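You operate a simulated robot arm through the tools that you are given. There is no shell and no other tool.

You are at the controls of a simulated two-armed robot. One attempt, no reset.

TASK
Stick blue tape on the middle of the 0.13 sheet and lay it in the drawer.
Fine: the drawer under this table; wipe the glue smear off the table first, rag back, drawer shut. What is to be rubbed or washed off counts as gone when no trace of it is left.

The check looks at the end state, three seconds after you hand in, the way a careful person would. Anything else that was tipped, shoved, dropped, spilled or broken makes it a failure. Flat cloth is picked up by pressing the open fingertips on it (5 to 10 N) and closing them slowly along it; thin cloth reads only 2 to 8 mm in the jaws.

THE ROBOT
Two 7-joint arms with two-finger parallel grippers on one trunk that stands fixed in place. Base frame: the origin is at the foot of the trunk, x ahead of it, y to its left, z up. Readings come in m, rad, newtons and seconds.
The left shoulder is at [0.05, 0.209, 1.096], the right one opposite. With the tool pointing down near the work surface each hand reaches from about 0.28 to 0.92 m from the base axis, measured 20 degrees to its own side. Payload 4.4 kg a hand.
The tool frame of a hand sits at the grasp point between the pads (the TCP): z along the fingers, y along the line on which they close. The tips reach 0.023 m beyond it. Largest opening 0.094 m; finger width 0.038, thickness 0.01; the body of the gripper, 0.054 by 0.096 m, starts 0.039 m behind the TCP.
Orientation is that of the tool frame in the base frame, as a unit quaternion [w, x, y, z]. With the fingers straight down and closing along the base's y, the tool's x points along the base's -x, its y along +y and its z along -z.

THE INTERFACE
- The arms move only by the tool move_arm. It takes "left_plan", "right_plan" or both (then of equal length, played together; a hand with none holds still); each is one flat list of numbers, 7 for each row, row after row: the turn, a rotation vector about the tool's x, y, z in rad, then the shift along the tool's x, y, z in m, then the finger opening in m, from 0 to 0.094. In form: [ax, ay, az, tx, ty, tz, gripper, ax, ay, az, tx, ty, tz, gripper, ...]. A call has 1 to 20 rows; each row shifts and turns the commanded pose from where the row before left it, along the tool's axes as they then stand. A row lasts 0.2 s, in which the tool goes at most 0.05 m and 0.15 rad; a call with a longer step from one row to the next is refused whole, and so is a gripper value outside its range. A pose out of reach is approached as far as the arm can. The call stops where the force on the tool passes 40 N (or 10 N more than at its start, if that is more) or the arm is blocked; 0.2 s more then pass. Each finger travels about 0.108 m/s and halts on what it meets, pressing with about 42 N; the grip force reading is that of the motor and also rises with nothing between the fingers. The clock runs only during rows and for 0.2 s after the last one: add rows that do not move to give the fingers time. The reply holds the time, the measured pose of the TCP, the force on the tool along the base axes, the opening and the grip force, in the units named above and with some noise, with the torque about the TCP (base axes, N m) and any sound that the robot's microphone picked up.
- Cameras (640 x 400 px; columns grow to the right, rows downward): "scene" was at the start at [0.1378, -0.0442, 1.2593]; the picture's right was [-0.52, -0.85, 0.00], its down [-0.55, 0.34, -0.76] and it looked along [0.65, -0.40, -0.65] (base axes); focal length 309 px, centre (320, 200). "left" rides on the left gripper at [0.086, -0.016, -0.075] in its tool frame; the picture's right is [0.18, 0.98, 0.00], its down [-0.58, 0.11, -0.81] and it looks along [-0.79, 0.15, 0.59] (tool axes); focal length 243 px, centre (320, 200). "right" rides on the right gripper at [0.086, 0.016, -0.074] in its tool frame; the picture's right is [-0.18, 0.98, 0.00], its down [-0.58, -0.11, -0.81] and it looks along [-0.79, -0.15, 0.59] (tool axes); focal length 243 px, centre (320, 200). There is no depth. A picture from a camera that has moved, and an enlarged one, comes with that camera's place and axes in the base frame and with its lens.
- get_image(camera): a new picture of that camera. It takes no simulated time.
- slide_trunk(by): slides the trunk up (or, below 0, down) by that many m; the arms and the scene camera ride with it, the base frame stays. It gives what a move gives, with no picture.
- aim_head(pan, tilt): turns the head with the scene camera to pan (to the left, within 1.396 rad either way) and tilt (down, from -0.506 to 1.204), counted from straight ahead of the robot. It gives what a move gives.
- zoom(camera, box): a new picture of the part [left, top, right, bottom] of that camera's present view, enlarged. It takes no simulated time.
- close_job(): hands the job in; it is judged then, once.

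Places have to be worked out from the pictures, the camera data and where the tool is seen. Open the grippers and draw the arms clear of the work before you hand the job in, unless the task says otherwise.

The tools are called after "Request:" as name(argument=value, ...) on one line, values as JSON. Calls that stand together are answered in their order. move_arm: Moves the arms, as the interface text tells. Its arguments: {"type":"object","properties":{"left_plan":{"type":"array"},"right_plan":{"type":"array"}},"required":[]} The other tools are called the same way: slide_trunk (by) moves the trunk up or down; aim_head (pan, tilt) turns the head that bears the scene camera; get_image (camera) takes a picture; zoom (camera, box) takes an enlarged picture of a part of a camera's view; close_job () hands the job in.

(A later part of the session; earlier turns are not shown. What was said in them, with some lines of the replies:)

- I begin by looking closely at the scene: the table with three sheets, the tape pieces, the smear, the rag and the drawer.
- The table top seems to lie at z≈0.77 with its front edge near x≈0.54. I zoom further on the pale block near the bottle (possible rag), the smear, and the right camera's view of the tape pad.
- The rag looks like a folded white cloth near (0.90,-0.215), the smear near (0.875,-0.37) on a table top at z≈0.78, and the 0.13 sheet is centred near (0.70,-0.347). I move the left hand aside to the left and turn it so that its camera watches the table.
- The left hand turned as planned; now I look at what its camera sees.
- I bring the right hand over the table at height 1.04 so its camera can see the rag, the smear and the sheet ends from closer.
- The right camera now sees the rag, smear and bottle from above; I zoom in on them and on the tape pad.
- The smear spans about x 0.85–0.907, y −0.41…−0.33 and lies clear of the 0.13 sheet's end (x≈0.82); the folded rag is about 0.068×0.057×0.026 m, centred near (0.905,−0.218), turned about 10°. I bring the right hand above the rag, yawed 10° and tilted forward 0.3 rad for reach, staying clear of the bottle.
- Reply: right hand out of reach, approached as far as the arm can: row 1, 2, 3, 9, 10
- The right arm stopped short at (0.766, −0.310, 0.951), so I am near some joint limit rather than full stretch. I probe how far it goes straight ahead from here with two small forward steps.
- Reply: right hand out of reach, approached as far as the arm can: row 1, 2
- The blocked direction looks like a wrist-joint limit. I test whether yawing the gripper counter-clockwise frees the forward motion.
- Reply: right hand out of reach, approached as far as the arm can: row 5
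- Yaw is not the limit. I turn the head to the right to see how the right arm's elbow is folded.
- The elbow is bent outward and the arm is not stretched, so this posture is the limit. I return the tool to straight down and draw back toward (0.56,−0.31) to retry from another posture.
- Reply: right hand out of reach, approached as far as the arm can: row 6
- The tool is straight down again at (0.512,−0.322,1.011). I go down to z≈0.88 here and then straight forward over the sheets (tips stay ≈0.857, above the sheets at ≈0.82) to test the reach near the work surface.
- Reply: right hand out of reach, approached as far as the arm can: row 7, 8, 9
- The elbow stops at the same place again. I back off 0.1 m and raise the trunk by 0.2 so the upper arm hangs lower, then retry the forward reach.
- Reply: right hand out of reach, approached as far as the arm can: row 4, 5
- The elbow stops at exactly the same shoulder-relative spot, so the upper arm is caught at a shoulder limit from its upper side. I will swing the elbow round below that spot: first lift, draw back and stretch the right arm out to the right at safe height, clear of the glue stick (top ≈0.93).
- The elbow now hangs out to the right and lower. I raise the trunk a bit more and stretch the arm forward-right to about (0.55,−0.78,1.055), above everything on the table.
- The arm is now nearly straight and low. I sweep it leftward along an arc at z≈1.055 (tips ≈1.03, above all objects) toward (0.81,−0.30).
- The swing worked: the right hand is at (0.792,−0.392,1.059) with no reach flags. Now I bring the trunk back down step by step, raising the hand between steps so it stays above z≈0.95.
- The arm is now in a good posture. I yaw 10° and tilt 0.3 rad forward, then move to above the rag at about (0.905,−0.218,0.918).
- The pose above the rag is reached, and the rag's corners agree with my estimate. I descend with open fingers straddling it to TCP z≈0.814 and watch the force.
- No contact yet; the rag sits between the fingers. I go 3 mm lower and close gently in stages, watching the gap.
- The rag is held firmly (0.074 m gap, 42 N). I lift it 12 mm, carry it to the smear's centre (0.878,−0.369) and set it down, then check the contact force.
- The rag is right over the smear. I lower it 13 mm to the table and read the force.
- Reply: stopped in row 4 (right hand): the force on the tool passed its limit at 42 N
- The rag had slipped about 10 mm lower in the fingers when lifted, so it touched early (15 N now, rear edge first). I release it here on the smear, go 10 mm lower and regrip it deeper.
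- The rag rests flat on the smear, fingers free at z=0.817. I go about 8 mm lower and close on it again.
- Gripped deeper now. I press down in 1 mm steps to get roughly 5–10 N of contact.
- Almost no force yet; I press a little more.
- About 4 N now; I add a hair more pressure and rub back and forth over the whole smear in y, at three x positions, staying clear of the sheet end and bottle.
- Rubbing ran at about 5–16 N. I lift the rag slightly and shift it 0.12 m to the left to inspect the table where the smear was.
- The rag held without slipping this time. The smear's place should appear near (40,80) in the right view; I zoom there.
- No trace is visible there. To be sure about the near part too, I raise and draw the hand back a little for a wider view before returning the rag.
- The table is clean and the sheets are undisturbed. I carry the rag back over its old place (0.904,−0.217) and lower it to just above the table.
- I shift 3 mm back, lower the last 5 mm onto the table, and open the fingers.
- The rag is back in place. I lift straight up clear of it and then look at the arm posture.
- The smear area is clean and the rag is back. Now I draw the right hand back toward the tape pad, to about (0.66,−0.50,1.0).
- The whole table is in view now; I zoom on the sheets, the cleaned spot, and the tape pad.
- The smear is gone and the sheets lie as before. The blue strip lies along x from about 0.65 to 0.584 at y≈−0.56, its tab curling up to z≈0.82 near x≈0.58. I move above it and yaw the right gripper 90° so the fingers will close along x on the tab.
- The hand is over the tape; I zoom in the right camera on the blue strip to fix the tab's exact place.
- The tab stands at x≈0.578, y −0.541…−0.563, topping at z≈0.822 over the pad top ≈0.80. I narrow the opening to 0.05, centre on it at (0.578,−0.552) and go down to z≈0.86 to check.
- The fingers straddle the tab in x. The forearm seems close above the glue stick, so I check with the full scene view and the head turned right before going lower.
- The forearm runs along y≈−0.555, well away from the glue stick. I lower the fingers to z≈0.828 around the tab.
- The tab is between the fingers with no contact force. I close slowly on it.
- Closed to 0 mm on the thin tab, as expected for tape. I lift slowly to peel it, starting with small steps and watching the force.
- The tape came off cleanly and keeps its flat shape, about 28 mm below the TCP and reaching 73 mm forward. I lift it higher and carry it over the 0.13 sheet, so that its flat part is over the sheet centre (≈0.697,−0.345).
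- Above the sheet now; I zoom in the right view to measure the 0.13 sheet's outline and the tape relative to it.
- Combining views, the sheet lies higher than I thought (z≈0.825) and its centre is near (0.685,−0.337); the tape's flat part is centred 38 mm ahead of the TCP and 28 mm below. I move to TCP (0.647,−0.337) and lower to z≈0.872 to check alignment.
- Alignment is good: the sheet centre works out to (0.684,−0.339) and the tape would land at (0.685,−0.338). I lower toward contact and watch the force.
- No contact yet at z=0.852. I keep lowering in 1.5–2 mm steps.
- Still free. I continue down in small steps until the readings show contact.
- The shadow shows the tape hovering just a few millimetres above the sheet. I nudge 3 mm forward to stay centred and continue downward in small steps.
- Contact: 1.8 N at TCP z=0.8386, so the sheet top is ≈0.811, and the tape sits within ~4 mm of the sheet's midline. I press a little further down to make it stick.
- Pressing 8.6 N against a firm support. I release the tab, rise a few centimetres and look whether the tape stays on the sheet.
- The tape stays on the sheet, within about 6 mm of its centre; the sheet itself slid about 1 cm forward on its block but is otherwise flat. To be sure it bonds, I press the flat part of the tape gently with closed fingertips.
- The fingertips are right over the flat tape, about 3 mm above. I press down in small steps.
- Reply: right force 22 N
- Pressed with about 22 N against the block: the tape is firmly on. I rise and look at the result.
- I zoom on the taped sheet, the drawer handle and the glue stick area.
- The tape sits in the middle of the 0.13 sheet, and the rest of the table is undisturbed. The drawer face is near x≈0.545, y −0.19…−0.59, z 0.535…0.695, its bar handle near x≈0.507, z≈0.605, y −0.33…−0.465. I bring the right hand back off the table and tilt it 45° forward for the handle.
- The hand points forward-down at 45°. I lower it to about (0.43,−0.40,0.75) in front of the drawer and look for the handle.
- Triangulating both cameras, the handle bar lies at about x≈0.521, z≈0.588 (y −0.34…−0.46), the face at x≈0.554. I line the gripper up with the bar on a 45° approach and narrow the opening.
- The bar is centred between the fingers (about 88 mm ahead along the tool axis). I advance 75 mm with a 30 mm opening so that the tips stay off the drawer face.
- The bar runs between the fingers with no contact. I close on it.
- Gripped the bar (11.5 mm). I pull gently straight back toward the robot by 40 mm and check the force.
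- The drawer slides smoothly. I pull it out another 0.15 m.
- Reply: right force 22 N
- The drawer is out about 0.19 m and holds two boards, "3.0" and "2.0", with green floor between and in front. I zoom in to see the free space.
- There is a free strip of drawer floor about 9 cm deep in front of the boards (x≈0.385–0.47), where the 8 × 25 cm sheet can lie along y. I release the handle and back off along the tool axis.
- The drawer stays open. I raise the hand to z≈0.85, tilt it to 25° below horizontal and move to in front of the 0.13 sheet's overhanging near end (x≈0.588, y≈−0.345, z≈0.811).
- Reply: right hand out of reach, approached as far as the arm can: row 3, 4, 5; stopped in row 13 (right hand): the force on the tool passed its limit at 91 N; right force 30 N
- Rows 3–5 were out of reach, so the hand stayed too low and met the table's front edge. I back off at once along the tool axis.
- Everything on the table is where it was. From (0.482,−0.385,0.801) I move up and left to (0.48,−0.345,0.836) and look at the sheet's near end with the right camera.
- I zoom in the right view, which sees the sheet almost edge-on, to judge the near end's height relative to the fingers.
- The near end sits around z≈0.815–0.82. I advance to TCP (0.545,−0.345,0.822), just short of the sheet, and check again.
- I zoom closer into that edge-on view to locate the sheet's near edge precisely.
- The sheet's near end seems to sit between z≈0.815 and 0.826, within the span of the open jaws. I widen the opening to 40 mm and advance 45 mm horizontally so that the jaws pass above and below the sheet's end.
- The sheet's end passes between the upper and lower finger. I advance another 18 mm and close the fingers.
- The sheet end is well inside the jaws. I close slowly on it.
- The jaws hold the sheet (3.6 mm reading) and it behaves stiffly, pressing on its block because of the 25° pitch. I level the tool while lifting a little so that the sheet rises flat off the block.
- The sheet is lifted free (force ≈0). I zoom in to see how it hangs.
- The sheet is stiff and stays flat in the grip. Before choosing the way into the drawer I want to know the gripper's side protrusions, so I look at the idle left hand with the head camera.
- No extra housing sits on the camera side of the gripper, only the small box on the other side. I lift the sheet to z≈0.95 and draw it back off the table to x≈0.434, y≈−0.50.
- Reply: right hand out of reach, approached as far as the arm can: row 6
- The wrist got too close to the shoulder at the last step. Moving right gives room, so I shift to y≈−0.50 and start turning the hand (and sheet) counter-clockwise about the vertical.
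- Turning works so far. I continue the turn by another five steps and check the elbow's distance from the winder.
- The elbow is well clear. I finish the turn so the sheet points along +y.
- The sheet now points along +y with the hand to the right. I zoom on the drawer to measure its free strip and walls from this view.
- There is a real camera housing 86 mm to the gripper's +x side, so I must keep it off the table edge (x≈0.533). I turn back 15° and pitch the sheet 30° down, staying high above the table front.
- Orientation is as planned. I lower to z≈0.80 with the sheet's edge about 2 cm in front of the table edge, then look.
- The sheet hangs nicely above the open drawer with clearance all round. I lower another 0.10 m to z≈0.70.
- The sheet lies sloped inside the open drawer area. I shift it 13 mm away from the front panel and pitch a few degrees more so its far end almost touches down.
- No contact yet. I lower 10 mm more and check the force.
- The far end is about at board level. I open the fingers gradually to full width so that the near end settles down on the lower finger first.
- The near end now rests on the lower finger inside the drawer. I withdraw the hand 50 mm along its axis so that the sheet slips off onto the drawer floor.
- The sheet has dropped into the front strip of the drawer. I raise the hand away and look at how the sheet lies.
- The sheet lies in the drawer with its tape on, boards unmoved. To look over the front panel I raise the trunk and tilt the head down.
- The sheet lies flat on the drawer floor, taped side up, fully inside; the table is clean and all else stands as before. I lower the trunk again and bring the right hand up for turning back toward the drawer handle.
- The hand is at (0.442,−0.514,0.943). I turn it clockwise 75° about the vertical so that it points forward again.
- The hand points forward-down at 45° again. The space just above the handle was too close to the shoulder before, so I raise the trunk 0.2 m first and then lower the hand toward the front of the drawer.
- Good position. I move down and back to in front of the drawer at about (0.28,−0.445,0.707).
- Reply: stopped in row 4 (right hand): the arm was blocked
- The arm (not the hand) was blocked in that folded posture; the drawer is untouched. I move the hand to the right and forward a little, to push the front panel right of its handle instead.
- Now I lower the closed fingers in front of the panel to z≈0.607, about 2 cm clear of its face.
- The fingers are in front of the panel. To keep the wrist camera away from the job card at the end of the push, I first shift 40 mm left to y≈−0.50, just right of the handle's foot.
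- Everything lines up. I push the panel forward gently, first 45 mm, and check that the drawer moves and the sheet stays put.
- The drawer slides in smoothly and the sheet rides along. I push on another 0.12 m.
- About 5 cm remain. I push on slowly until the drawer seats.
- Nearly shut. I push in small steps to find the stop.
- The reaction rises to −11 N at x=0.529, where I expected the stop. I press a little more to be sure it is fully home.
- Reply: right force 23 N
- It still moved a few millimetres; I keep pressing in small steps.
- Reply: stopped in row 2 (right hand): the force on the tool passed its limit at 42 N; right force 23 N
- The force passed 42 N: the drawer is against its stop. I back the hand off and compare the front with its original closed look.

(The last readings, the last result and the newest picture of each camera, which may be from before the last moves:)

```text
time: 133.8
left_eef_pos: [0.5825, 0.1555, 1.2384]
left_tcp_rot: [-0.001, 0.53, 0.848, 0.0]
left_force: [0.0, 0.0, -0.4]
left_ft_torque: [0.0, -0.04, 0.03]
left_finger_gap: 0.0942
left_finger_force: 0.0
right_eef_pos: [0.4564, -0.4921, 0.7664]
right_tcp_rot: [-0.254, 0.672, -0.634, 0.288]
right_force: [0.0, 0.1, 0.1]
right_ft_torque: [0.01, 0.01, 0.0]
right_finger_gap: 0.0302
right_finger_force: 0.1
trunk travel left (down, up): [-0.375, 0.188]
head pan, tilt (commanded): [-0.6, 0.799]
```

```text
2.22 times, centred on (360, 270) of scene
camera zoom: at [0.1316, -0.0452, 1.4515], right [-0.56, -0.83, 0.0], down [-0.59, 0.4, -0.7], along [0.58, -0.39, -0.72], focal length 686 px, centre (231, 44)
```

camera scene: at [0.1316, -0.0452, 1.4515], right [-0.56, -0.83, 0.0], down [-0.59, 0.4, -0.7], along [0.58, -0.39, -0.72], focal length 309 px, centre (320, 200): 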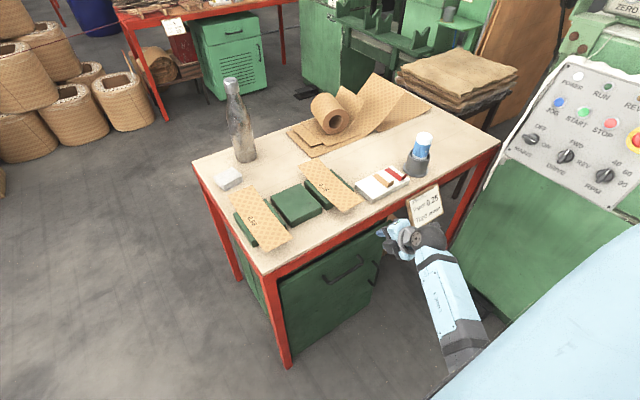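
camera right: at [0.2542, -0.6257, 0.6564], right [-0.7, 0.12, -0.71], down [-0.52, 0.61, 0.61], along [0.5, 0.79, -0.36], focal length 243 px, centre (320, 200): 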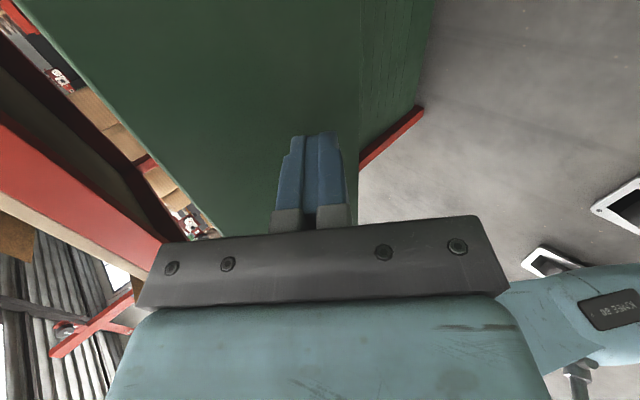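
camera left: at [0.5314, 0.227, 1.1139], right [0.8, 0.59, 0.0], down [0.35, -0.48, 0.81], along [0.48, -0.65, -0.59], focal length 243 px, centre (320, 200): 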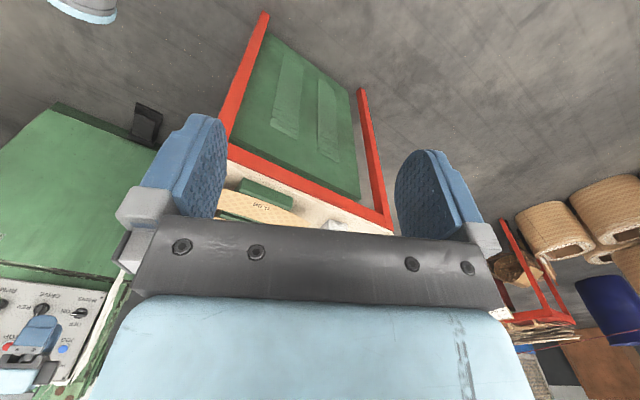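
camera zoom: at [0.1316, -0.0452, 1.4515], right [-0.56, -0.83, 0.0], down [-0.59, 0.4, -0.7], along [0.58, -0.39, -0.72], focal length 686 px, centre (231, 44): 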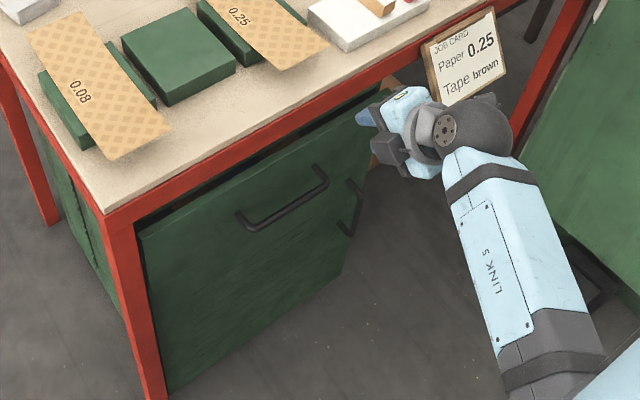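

After backing off, the front seems to stand a centimetre or two proud again, perhaps a rebound from pressing too hard. I wait a moment and look closely whether it is moving.

Request:
zoom(camera="scene", box=[270, 220, 390, 310])

Request:
move_arm(right_plan=[0, 0, 0, 0, 0, 0, 0.0, 0, 0, 0, 0, 0, 0, 0.0, 0, 0, 0, 0, 0, 0, 0.0, 0, 0, 0, 0, 0, 0, 0.0, 0, 0, 0, 0, 0, 0, 0.0])

Request:
zoom(camera="scene", box=[270, 220, 390, 310])

```text
4.44 times, centred on (330, 265) of scene
camera zoom: at [0.1316, -0.0452, 1.4515], right [-0.56, -0.83, 0.0], down [-0.59, 0.4, -0.7], along [0.58, -0.39, -0.72], focal length 1372 px, centre (276, -89)
```

zoom: 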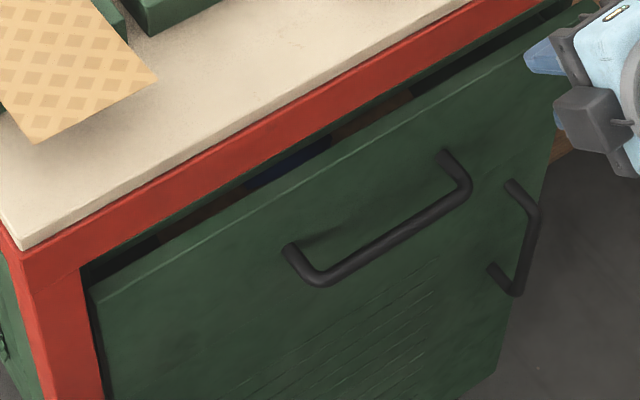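

```text
time: 135.0
left_eef_pos: [0.5822, 0.156, 1.2388]
left_tcp_rot: [-0.001, 0.53, 0.848, 0.0]
left_force: [0.5, -0.6, 0.6]
left_ft_torque: [0.04, -0.01, 0.04]
left_finger_gap: 0.0939
left_finger_force: 0.0
right_eef_pos: [0.4574, -0.4928, 0.7648]
right_tcp_rot: [-0.254, 0.672, -0.634, 0.288]
right_force: [0.5, -0.3, 0.5]
right_ft_torque: [0.0, -0.03, 0.03]
right_finger_gap: 0.0001
right_finger_force: 42.0
trunk travel left (down, up): [-0.375, 0.188]
head pan, tilt (commanded): [-0.6, 0.799]
```

```text
4.44 times, centred on (330, 265) of scene
camera zoom: at [0.132, -0.0456, 1.4515], right [-0.56, -0.83, 0.0], down [-0.59, 0.4, -0.7], along [0.58, -0.39, -0.72], focal length 1372 px, centre (276, -89)
```

zoom: 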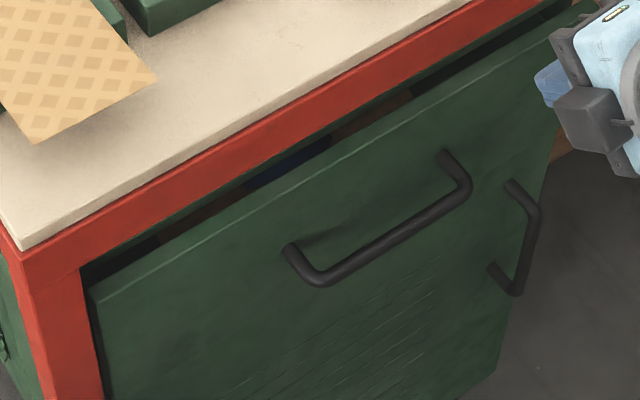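

The drawer now rests about 2 cm open: the sideways force while pushing shows my finger was rubbing the handle's foot, and it dragged the drawer back when I withdrew. I set up again further right, at y≈−0.515, clear of the handle and of the job card.

Request:
move_arm(right_plan=[0, 0, 0, 0.0028, 0.0296, 0.0291, 0.0, 0, 0, 0, 0.0028, 0.0296, 0.0291, 0.0, 0, 0, 0, 0.0028, 0.0296, 0.0291, 0.0, 0, 0, 0, 0.0028, 0.0296, 0.0291, 0.0])

Request:
zoom(camera="scene", box=[300, 210, 450, 310])

Request:
get_image(camera="right")

```text
time: 136.0
left_eef_pos: [0.5823, 0.1546, 1.2395]
left_tcp_rot: [-0.001, 0.53, 0.848, -0.001]
left_force: [-0.1, -0.4, 0.5]
left_ft_torque: [0.03, -0.01, -0.02]
left_finger_gap: 0.094
left_finger_force: 0.0
right_eef_pos: [0.4569, -0.5129, 0.6013]
right_tcp_rot: [-0.254, 0.671, -0.634, 0.289]
right_force: [1.0, 0.8, 0.3]
right_ft_torque: [-0.01, -0.03, -0.04]
right_finger_gap: 0.0
right_finger_force: 42.2
trunk travel left (down, up): [-0.375, 0.188]
head pan, tilt (commanded): [-0.6, 0.799]
```

```text
4.00 times, centred on (375, 260) of scene
camera zoom: at [0.1324, -0.0463, 1.4514], right [-0.56, -0.83, 0.0], down [-0.59, 0.41, -0.7], along [0.58, -0.39, -0.72], focal length 1235 px, centre (100, -40)
```

zoom: 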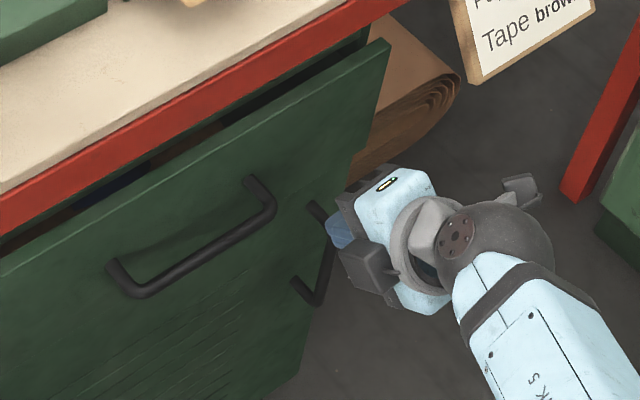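

```text
taken
camera right: at [0.3971, -0.5977, 0.6496], right [-0.7, 0.12, -0.71], down [-0.51, 0.61, 0.61], along [0.5, 0.79, -0.36], focal length 243 px, centre (320, 200)
```

right: 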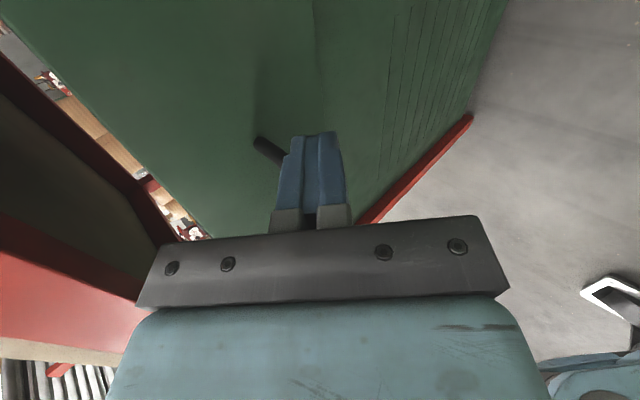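

The fingers are clear of the handle's foot. I push in again with 10 mm steps.

Request:
move_arm(right_plan=[0, 0, 0, 0.0003, -0.007, 0.0071, 0.0, 0, 0, 0, 0.0003, -0.007, 0.0071, 0.0, 0, 0, 0, 0.0003, -0.007, 0.0071, 0.0, 0, 0, 0, 0.0003, -0.007, 0.0071, 0.0, 0, 0, 0, 0.0003, -0.007, 0.0071, 0.0, 0, 0, 0, 0.0003, -0.007, 0.0071, 0.0])

Request:
zoom(camera="scene", box=[270, 220, 390, 310])

```text
time: 137.4
left_eef_pos: [0.5831, 0.1553, 1.2381]
left_tcp_rot: [-0.002, 0.53, 0.848, 0.001]
left_force: [0.9, -0.5, 0.2]
left_ft_torque: [0.0, 0.03, -0.02]
left_finger_gap: 0.0941
left_finger_force: 0.1
right_eef_pos: [0.5165, -0.5136, 0.6012]
right_tcp_rot: [-0.254, 0.672, -0.634, 0.287]
right_force: [0.3, -0.2, 0.4]
right_ft_torque: [-0.02, 0.0, 0.01]
right_finger_gap: 0.0
right_finger_force: 42.0
trunk travel left (down, up): [-0.375, 0.188]
head pan, tilt (commanded): [-0.6, 0.799]
```

```text
4.44 times, centred on (330, 265) of scene
camera zoom: at [0.1322, -0.0457, 1.4515], right [-0.56, -0.83, 0.0], down [-0.59, 0.4, -0.7], along [0.58, -0.39, -0.72], focal length 1372 px, centre (276, -89)
```

zoom: 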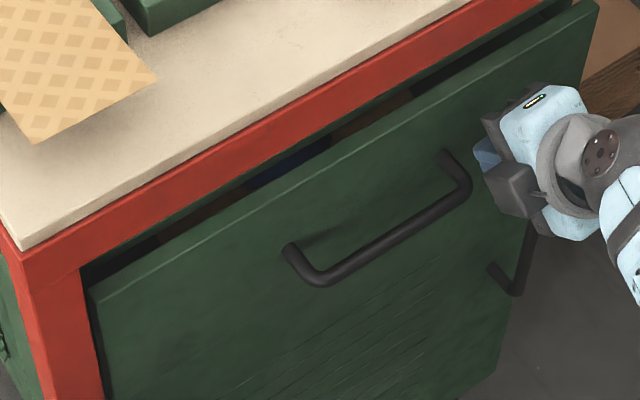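

Not yet touching. I continue with smaller steps and check the force as it approaches.

Request:
move_arm(right_plan=[0, 0, 0, 0.0002, -0.0049, 0.005, 0.0, 0, 0, 0, 0.0002, -0.0049, 0.005, 0.0, 0, 0, 0, 0, 0, 0, 0.0])

Request:
zoom(camera="scene", box=[270, 220, 390, 310])

```text
time: 138.2
left_eef_pos: [0.583, 0.1554, 1.2377]
left_tcp_rot: [-0.001, 0.53, 0.848, 0.0]
left_force: [-0.7, 0.0, -0.1]
left_ft_torque: [-0.02, 0.0, -0.02]
left_finger_gap: 0.0941
left_finger_force: 0.0
right_eef_pos: [0.5291, -0.5142, 0.6007]
right_tcp_rot: [-0.253, 0.672, -0.634, 0.288]
right_force: [-0.5, 0.1, 0.0]
right_ft_torque: [0.01, -0.02, -0.07]
right_finger_gap: 0.0
right_finger_force: 42.4
trunk travel left (down, up): [-0.375, 0.188]
head pan, tilt (commanded): [-0.6, 0.799]
```

```text
4.44 times, centred on (330, 265) of scene
camera zoom: at [0.1319, -0.0456, 1.4515], right [-0.56, -0.83, 0.0], down [-0.59, 0.4, -0.7], along [0.58, -0.39, -0.72], focal length 1372 px, centre (276, -89)
```

zoom: 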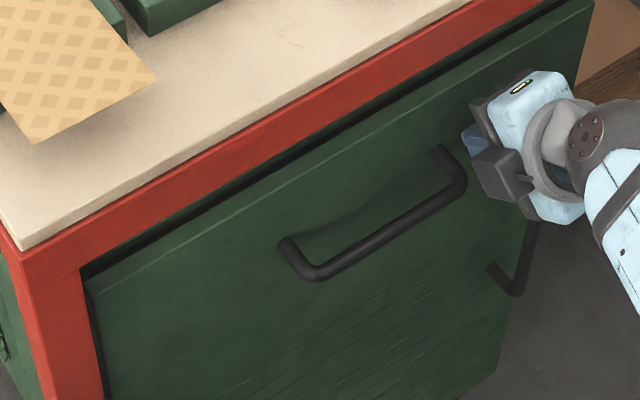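

Contact made and the drawer moves freely. I push on in 5 mm steps.

Request:
move_arm(right_plan=[0, 0, 0, 0.0002, -0.0035, 0.0036, 0.0, 0, 0, 0, 0.0002, -0.0035, 0.0036, 0.0, 0, 0, 0, 0, 0, 0, 0.0])

Request:
zoom(camera="scene", box=[270, 220, 390, 310])

```text
time: 139.0
left_eef_pos: [0.5821, 0.1559, 1.2391]
left_tcp_rot: [-0.001, 0.53, 0.848, 0.0]
left_force: [-0.7, 0.3, -0.2]
left_ft_torque: [0.03, 0.0, 0.0]
left_finger_gap: 0.0942
left_finger_force: 0.0
right_eef_pos: [0.5371, -0.513, 0.6012]
right_tcp_rot: [-0.253, 0.672, -0.634, 0.287]
right_force: [-24.2, 3.2, 4.9]
right_ft_torque: [-0.03, 0.12, -0.35]
right_finger_gap: 0.0
right_finger_force: 41.4
trunk travel left (down, up): [-0.375, 0.188]
head pan, tilt (commanded): [-0.6, 0.799]
```

```text
4.44 times, centred on (330, 265) of scene
camera zoom: at [0.1302, -0.0449, 1.4518], right [-0.56, -0.83, 0.0], down [-0.59, 0.4, -0.7], along [0.58, -0.39, -0.72], focal length 1372 px, centre (276, -89)
```

zoom: 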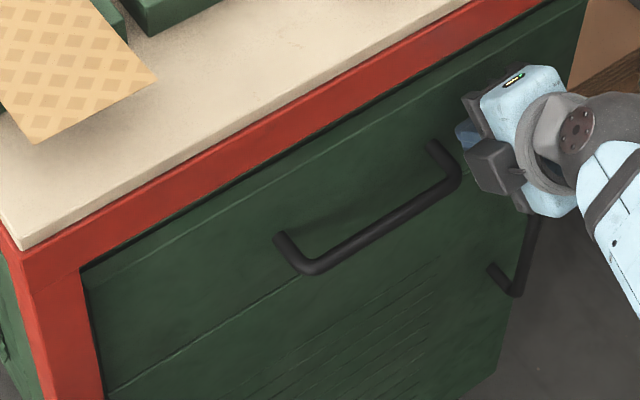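

The drawer is at its stop (−24 N, front flush with the seam line). I withdraw very slowly at first so that nothing drags or rebounds.

Request:
move_arm(right_plan=[0, 0, 0, 0, 0.001, -0.001, 0.0, 0, 0, 0, 0, 0.001, -0.001, 0.0, 0, 0, 0, 0, 0.001, -0.001, 0.0, 0, 0, 0, 0, 0.001, -0.001, 0.0, 0, 0, 0, 0, 0.001, -0.001, 0.0, 0, 0, 0, 0, 0.0015, -0.0015, 0.0, 0, 0, 0, 0, 0.0015, -0.0015, 0.0])

Request:
zoom(camera="scene", box=[270, 220, 390, 310])

```text
time: 140.6
left_eef_pos: [0.5833, 0.1555, 1.2384]
left_tcp_rot: [-0.001, 0.53, 0.848, 0.0]
left_force: [-0.6, 0.2, 0.1]
left_ft_torque: [-0.02, -0.01, -0.04]
left_finger_gap: 0.0942
left_finger_force: 0.1
right_eef_pos: [0.5284, -0.5136, 0.603]
right_tcp_rot: [-0.254, 0.671, -0.634, 0.288]
right_force: [0.3, 0.1, -0.2]
right_ft_torque: [0.0, 0.04, 0.02]
right_finger_gap: 0.0001
right_finger_force: 42.2
trunk travel left (down, up): [-0.375, 0.188]
head pan, tilt (commanded): [-0.6, 0.799]
```

```text
4.44 times, centred on (330, 265) of scene
camera zoom: at [0.132, -0.0457, 1.4515], right [-0.56, -0.83, 0.0], down [-0.59, 0.4, -0.7], along [0.58, -0.39, -0.72], focal length 1372 px, centre (276, -89)
```

zoom: 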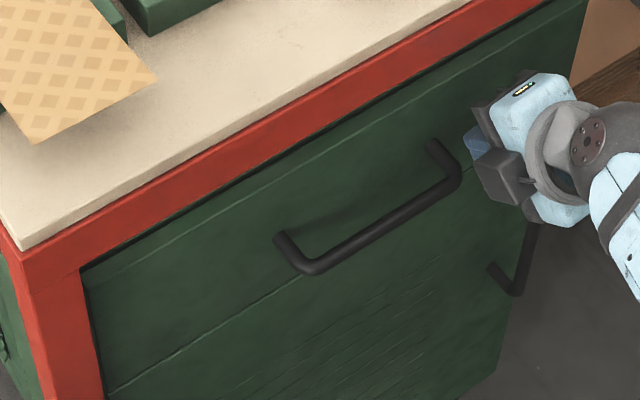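

The drawer stays shut with the hand free. I draw the hand back 0.09 m and then raise it.

Request:
move_arm(right_plan=[0, 0, 0, 0, 0.0105, -0.0107, 0.0, 0, 0, 0, -0.001, 0.0211, -0.0213, 0.0, 0, 0, 0, -0.001, 0.0211, -0.0213, 0.0, 0, 0, 0, 0, -0.028, -0.0285, 0.03, 0, 0, 0, 0, -0.028, -0.0285, 0.05, 0, 0, 0, 0, -0.028, -0.0285, 0.05, 0, 0, 0, 0, -0.028, -0.0285, 0.05, 0, 0, 0, 0, -0.028, -0.0285, 0.05])

Request:
zoom(camera="scene", box=[270, 220, 390, 310])

Request:
get_image(camera="scene")

```text
time: 142.4
left_eef_pos: [0.5825, 0.1569, 1.239]
left_tcp_rot: [-0.001, 0.529, 0.848, 0.0]
left_force: [0.7, -0.2, 0.6]
left_ft_torque: [-0.01, -0.02, -0.05]
left_finger_gap: 0.0943
left_finger_force: 0.0
right_eef_pos: [0.4521, -0.501, 0.8016]
right_tcp_rot: [-0.254, 0.672, -0.634, 0.287]
right_force: [0.1, 0.2, 0.4]
right_ft_torque: [0.03, 0.02, 0.0]
right_finger_gap: 0.0497
right_finger_force: 0.1
trunk travel left (down, up): [-0.375, 0.188]
head pan, tilt (commanded): [-0.6, 0.799]
```

```text
4.44 times, centred on (330, 265) of scene
camera zoom: at [0.1318, -0.0452, 1.4515], right [-0.56, -0.83, 0.0], down [-0.59, 0.4, -0.7], along [0.58, -0.39, -0.72], focal length 1372 px, centre (276, -89)
```

zoom: 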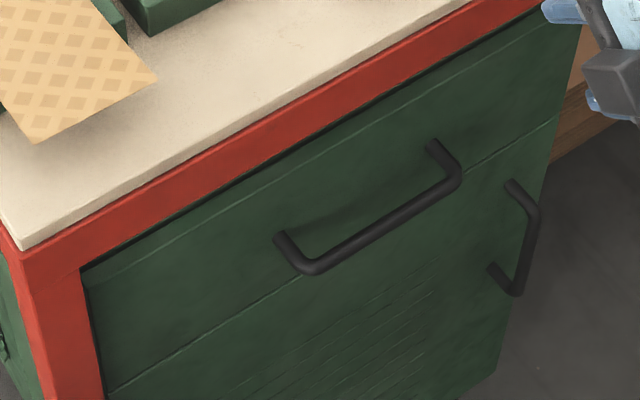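

```text
taken
camera scene: at [0.1318, -0.0452, 1.4515], right [-0.56, -0.83, 0.0], down [-0.59, 0.4, -0.7], along [0.58, -0.39, -0.72], focal length 309 px, centre (320, 200)
```

scene: 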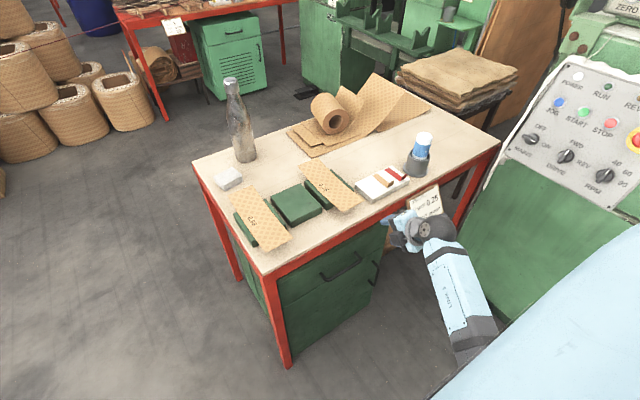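

The drawer front is flush and stays shut. I raise the right hand clear of the table and open its gripper fully.

Request:
move_arm(right_plan=[0, 0, 0, 0, -0.0241, -0.0323, 0.094, 0, 0, 0, 0, -0.0241, -0.0323, 0.094, 0, 0, 0, 0, -0.0241, -0.0323, 0.094, 0, 0, 0, 0, -0.0241, -0.0323, 0.094, 0, 0, 0, 0, -0.0241, -0.0323, 0.094])

Request:
aim_head(pan=-0.5, tilt=0.8)

Request:
get_image(camera="scene")

Request:
zoom(camera="scene", box=[180, 60, 420, 240])

Request:
zoom(camera="scene", box=[220, 200, 420, 360])

```text
time: 143.6
left_eef_pos: [0.5825, 0.1558, 1.2389]
left_tcp_rot: [-0.001, 0.53, 0.848, 0.0]
left_force: [0.2, 0.6, 0.1]
left_ft_torque: [0.03, 0.01, 0.0]
left_finger_gap: 0.0939
left_finger_force: 0.1
right_eef_pos: [0.4209, -0.4881, 0.9992]
right_tcp_rot: [-0.254, 0.672, -0.634, 0.287]
right_force: [-0.2, 0.7, -1.2]
right_ft_torque: [0.02, 0.0, 0.0]
right_finger_gap: 0.094
right_finger_force: 0.0
trunk travel left (down, up): [-0.375, 0.188]
head pan, tilt (commanded): [-0.6, 0.799]
```

```text
time: 144.2
left_eef_pos: [0.5825, 0.1559, 1.2387]
left_tcp_rot: [-0.001, 0.53, 0.848, 0.0]
left_force: [0.1, 0.5, -0.2]
left_ft_torque: [0.01, -0.02, 0.0]
left_finger_gap: 0.0939
left_finger_force: 0.1
right_eef_pos: [0.4203, -0.4895, 0.9977]
right_tcp_rot: [-0.254, 0.672, -0.633, 0.288]
right_force: [0.4, -0.5, -0.1]
right_ft_torque: [0.02, 0.03, 0.01]
right_finger_gap: 0.0941
right_finger_force: 0.0
trunk travel left (down, up): [-0.375, 0.188]
head pan, tilt (commanded): [-0.499, 0.799]
```

```text
taken
camera scene: at [0.1363, -0.0387, 1.4515], right [-0.48, -0.88, 0.0], down [-0.63, 0.34, -0.7], along [0.61, -0.33, -0.72], focal length 309 px, centre (320, 200)
```

scene: 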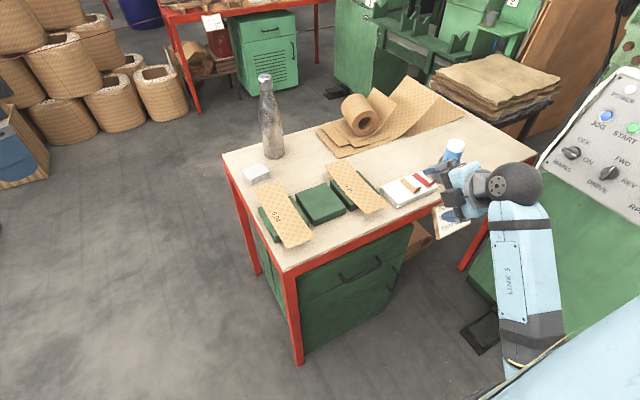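

```text
2.22 times, centred on (300, 150) of scene
camera zoom: at [0.1363, -0.0387, 1.4515], right [-0.48, -0.88, 0.0], down [-0.63, 0.34, -0.7], along [0.61, -0.33, -0.72], focal length 686 px, centre (364, 311)
```

zoom: 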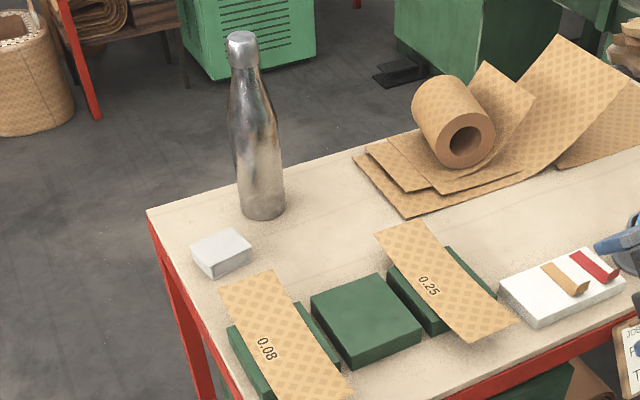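

```text
2.50 times, centred on (320, 280) of scene
camera zoom: at [0.1363, -0.0387, 1.4515], right [-0.48, -0.88, 0.0], down [-0.63, 0.34, -0.7], along [0.61, -0.33, -0.72], focal length 772 px, centre (320, 0)
```

zoom: 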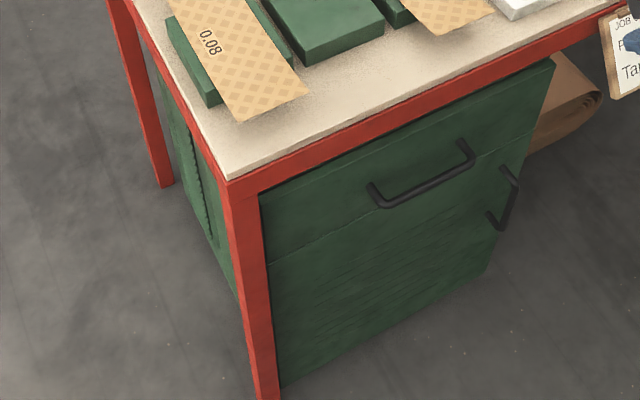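

The rag, bottle, sheets, blocks and drawer all look right. I check the former smear area once more at high zoom and move the hand a bit further off the table.

Request:
zoom(camera="scene", box=[265, 145, 345, 195])

Request:
move_arm(right_plan=[0, 0, 0, 0.01, -0.02, -0.03, 0.094, 0, 0, 0, 0.01, -0.02, -0.03, 0.094, 0, 0, 0, 0.01, -0.02, -0.03, 0.094])

Request:
get_image(camera="scene")

```text
8.00 times, centred on (305, 170) of scene
camera zoom: at [0.1363, -0.0387, 1.4515], right [-0.48, -0.88, 0.0], down [-0.63, 0.34, -0.7], along [0.61, -0.33, -0.72], focal length 2469 px, centre (440, 440)
```

zoom: 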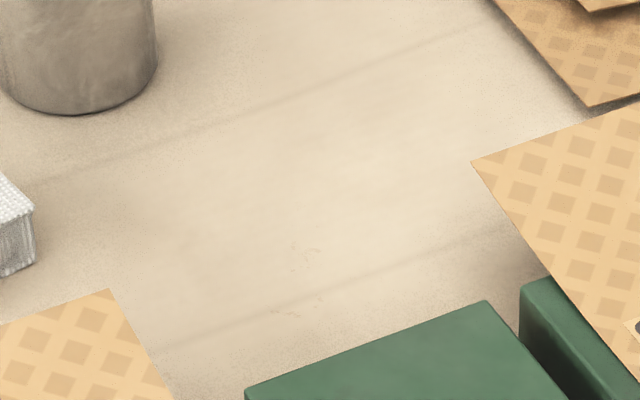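

```text
time: 145.1
left_eef_pos: [0.5814, 0.1551, 1.2385]
left_tcp_rot: [-0.001, 0.53, 0.848, 0.0]
left_force: [0.6, -0.2, 1.0]
left_ft_torque: [-0.02, -0.02, -0.01]
left_finger_gap: 0.0939
left_finger_force: 0.1
right_eef_pos: [0.4005, -0.5133, 1.109]
right_tcp_rot: [-0.254, 0.672, -0.634, 0.288]
right_force: [-0.3, 0.1, 0.2]
right_ft_torque: [-0.01, -0.02, 0.0]
right_finger_gap: 0.094
right_finger_force: 0.2
trunk travel left (down, up): [-0.375, 0.188]
head pan, tilt (commanded): [-0.499, 0.799]
```

```text
taken
camera scene: at [0.1361, -0.0389, 1.4514], right [-0.48, -0.88, 0.0], down [-0.63, 0.34, -0.7], along [0.61, -0.33, -0.72], focal length 309 px, centre (320, 200)
```

scene: 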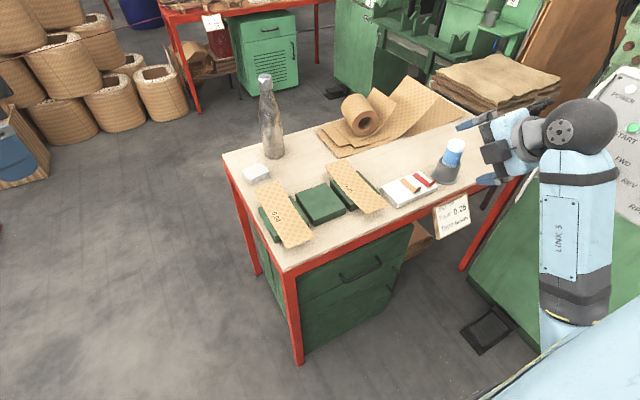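

There are two very faint marks near where the sheet's end had hidden the table; I zoom in hard to see whether they are glue or just table grain.

Request:
zoom(camera="scene", box=[291, 164, 315, 190])

Request:
zoom(camera="scene", box=[220, 140, 270, 175])

Request:
zoom(camera="scene", box=[360, 140, 460, 200])

```text
15.38 times, centred on (303, 177) of scene
camera zoom: at [0.1361, -0.0389, 1.4514], right [-0.48, -0.88, 0.0], down [-0.63, 0.34, -0.7], along [0.61, -0.33, -0.72], focal length 4748 px, centre (582, 554)
```

zoom: 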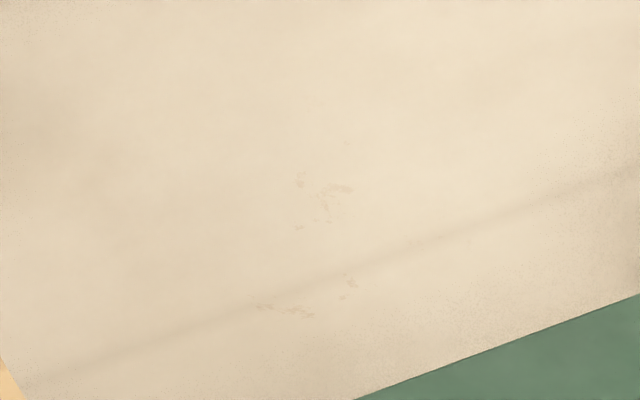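

```text
11.43 times, centred on (245, 158) of scene
camera zoom: at [0.1361, -0.0389, 1.4514], right [-0.48, -0.88, 0.0], down [-0.63, 0.34, -0.7], along [0.61, -0.33, -0.72], focal length 3528 px, centre (1177, 686)
```

zoom: 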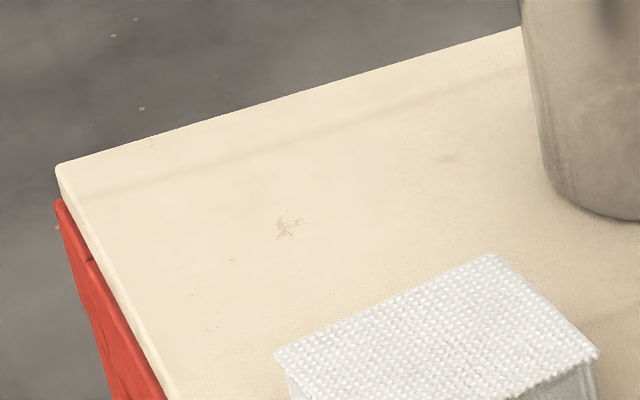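

```text
6.40 times, centred on (410, 170) of scene
camera zoom: at [0.1361, -0.0389, 1.4514], right [-0.48, -0.88, 0.0], down [-0.63, 0.34, -0.7], along [0.61, -0.33, -0.72], focal length 1975 px, centre (-256, 392)
```

zoom: 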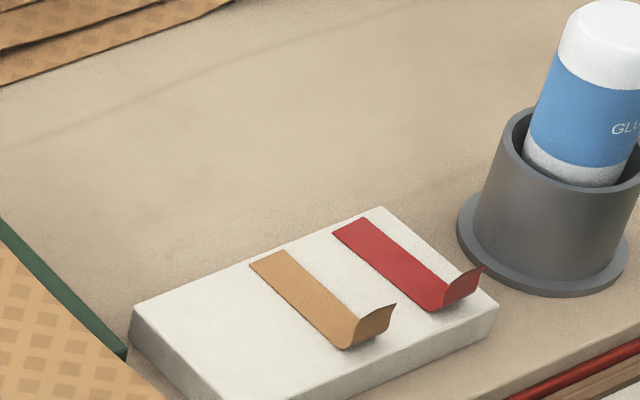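

The faint marks are the same scuffs as elsewhere on the table, so no glue is left. Final state: rag back, blue tape on the 0.13 sheet lying in the shut drawer, both grippers open and clear, so I hand in.

Request:
close_job()

```text
The job is handed in.
```

The 0.13 sheet is in the drawer under this table with the blue tape stuck on it, and the drawer is shut. I handed the job in and have not seen the verdict.

- **Glue smear:** wiped off first. Close-up pictures show only faint scuffs of the same kind as elsewhere on the table.
- **Rag:** back in its old place, to within a few millimetres.
- **Tape:** pressed on firmly, within about 6 mm of the sheet's centre by my estimate.
- **Sheet:** it lay flat in the front of the drawer, tape side up, beside the 2.0 and 3.0 boards. I did not look inside again after shutting the drawer.
- **Drawer:** it was dragged about 2 cm open after my first push, so I closed it again. It then stayed shut, flush with the door below.

The right gripper hit the table's front edge once, peaking at 91 N. The pictures afterwards showed nothing on the table had moved.

I followed your words rather than the job card on the table, which asks for 0.25 paper and brown tape.
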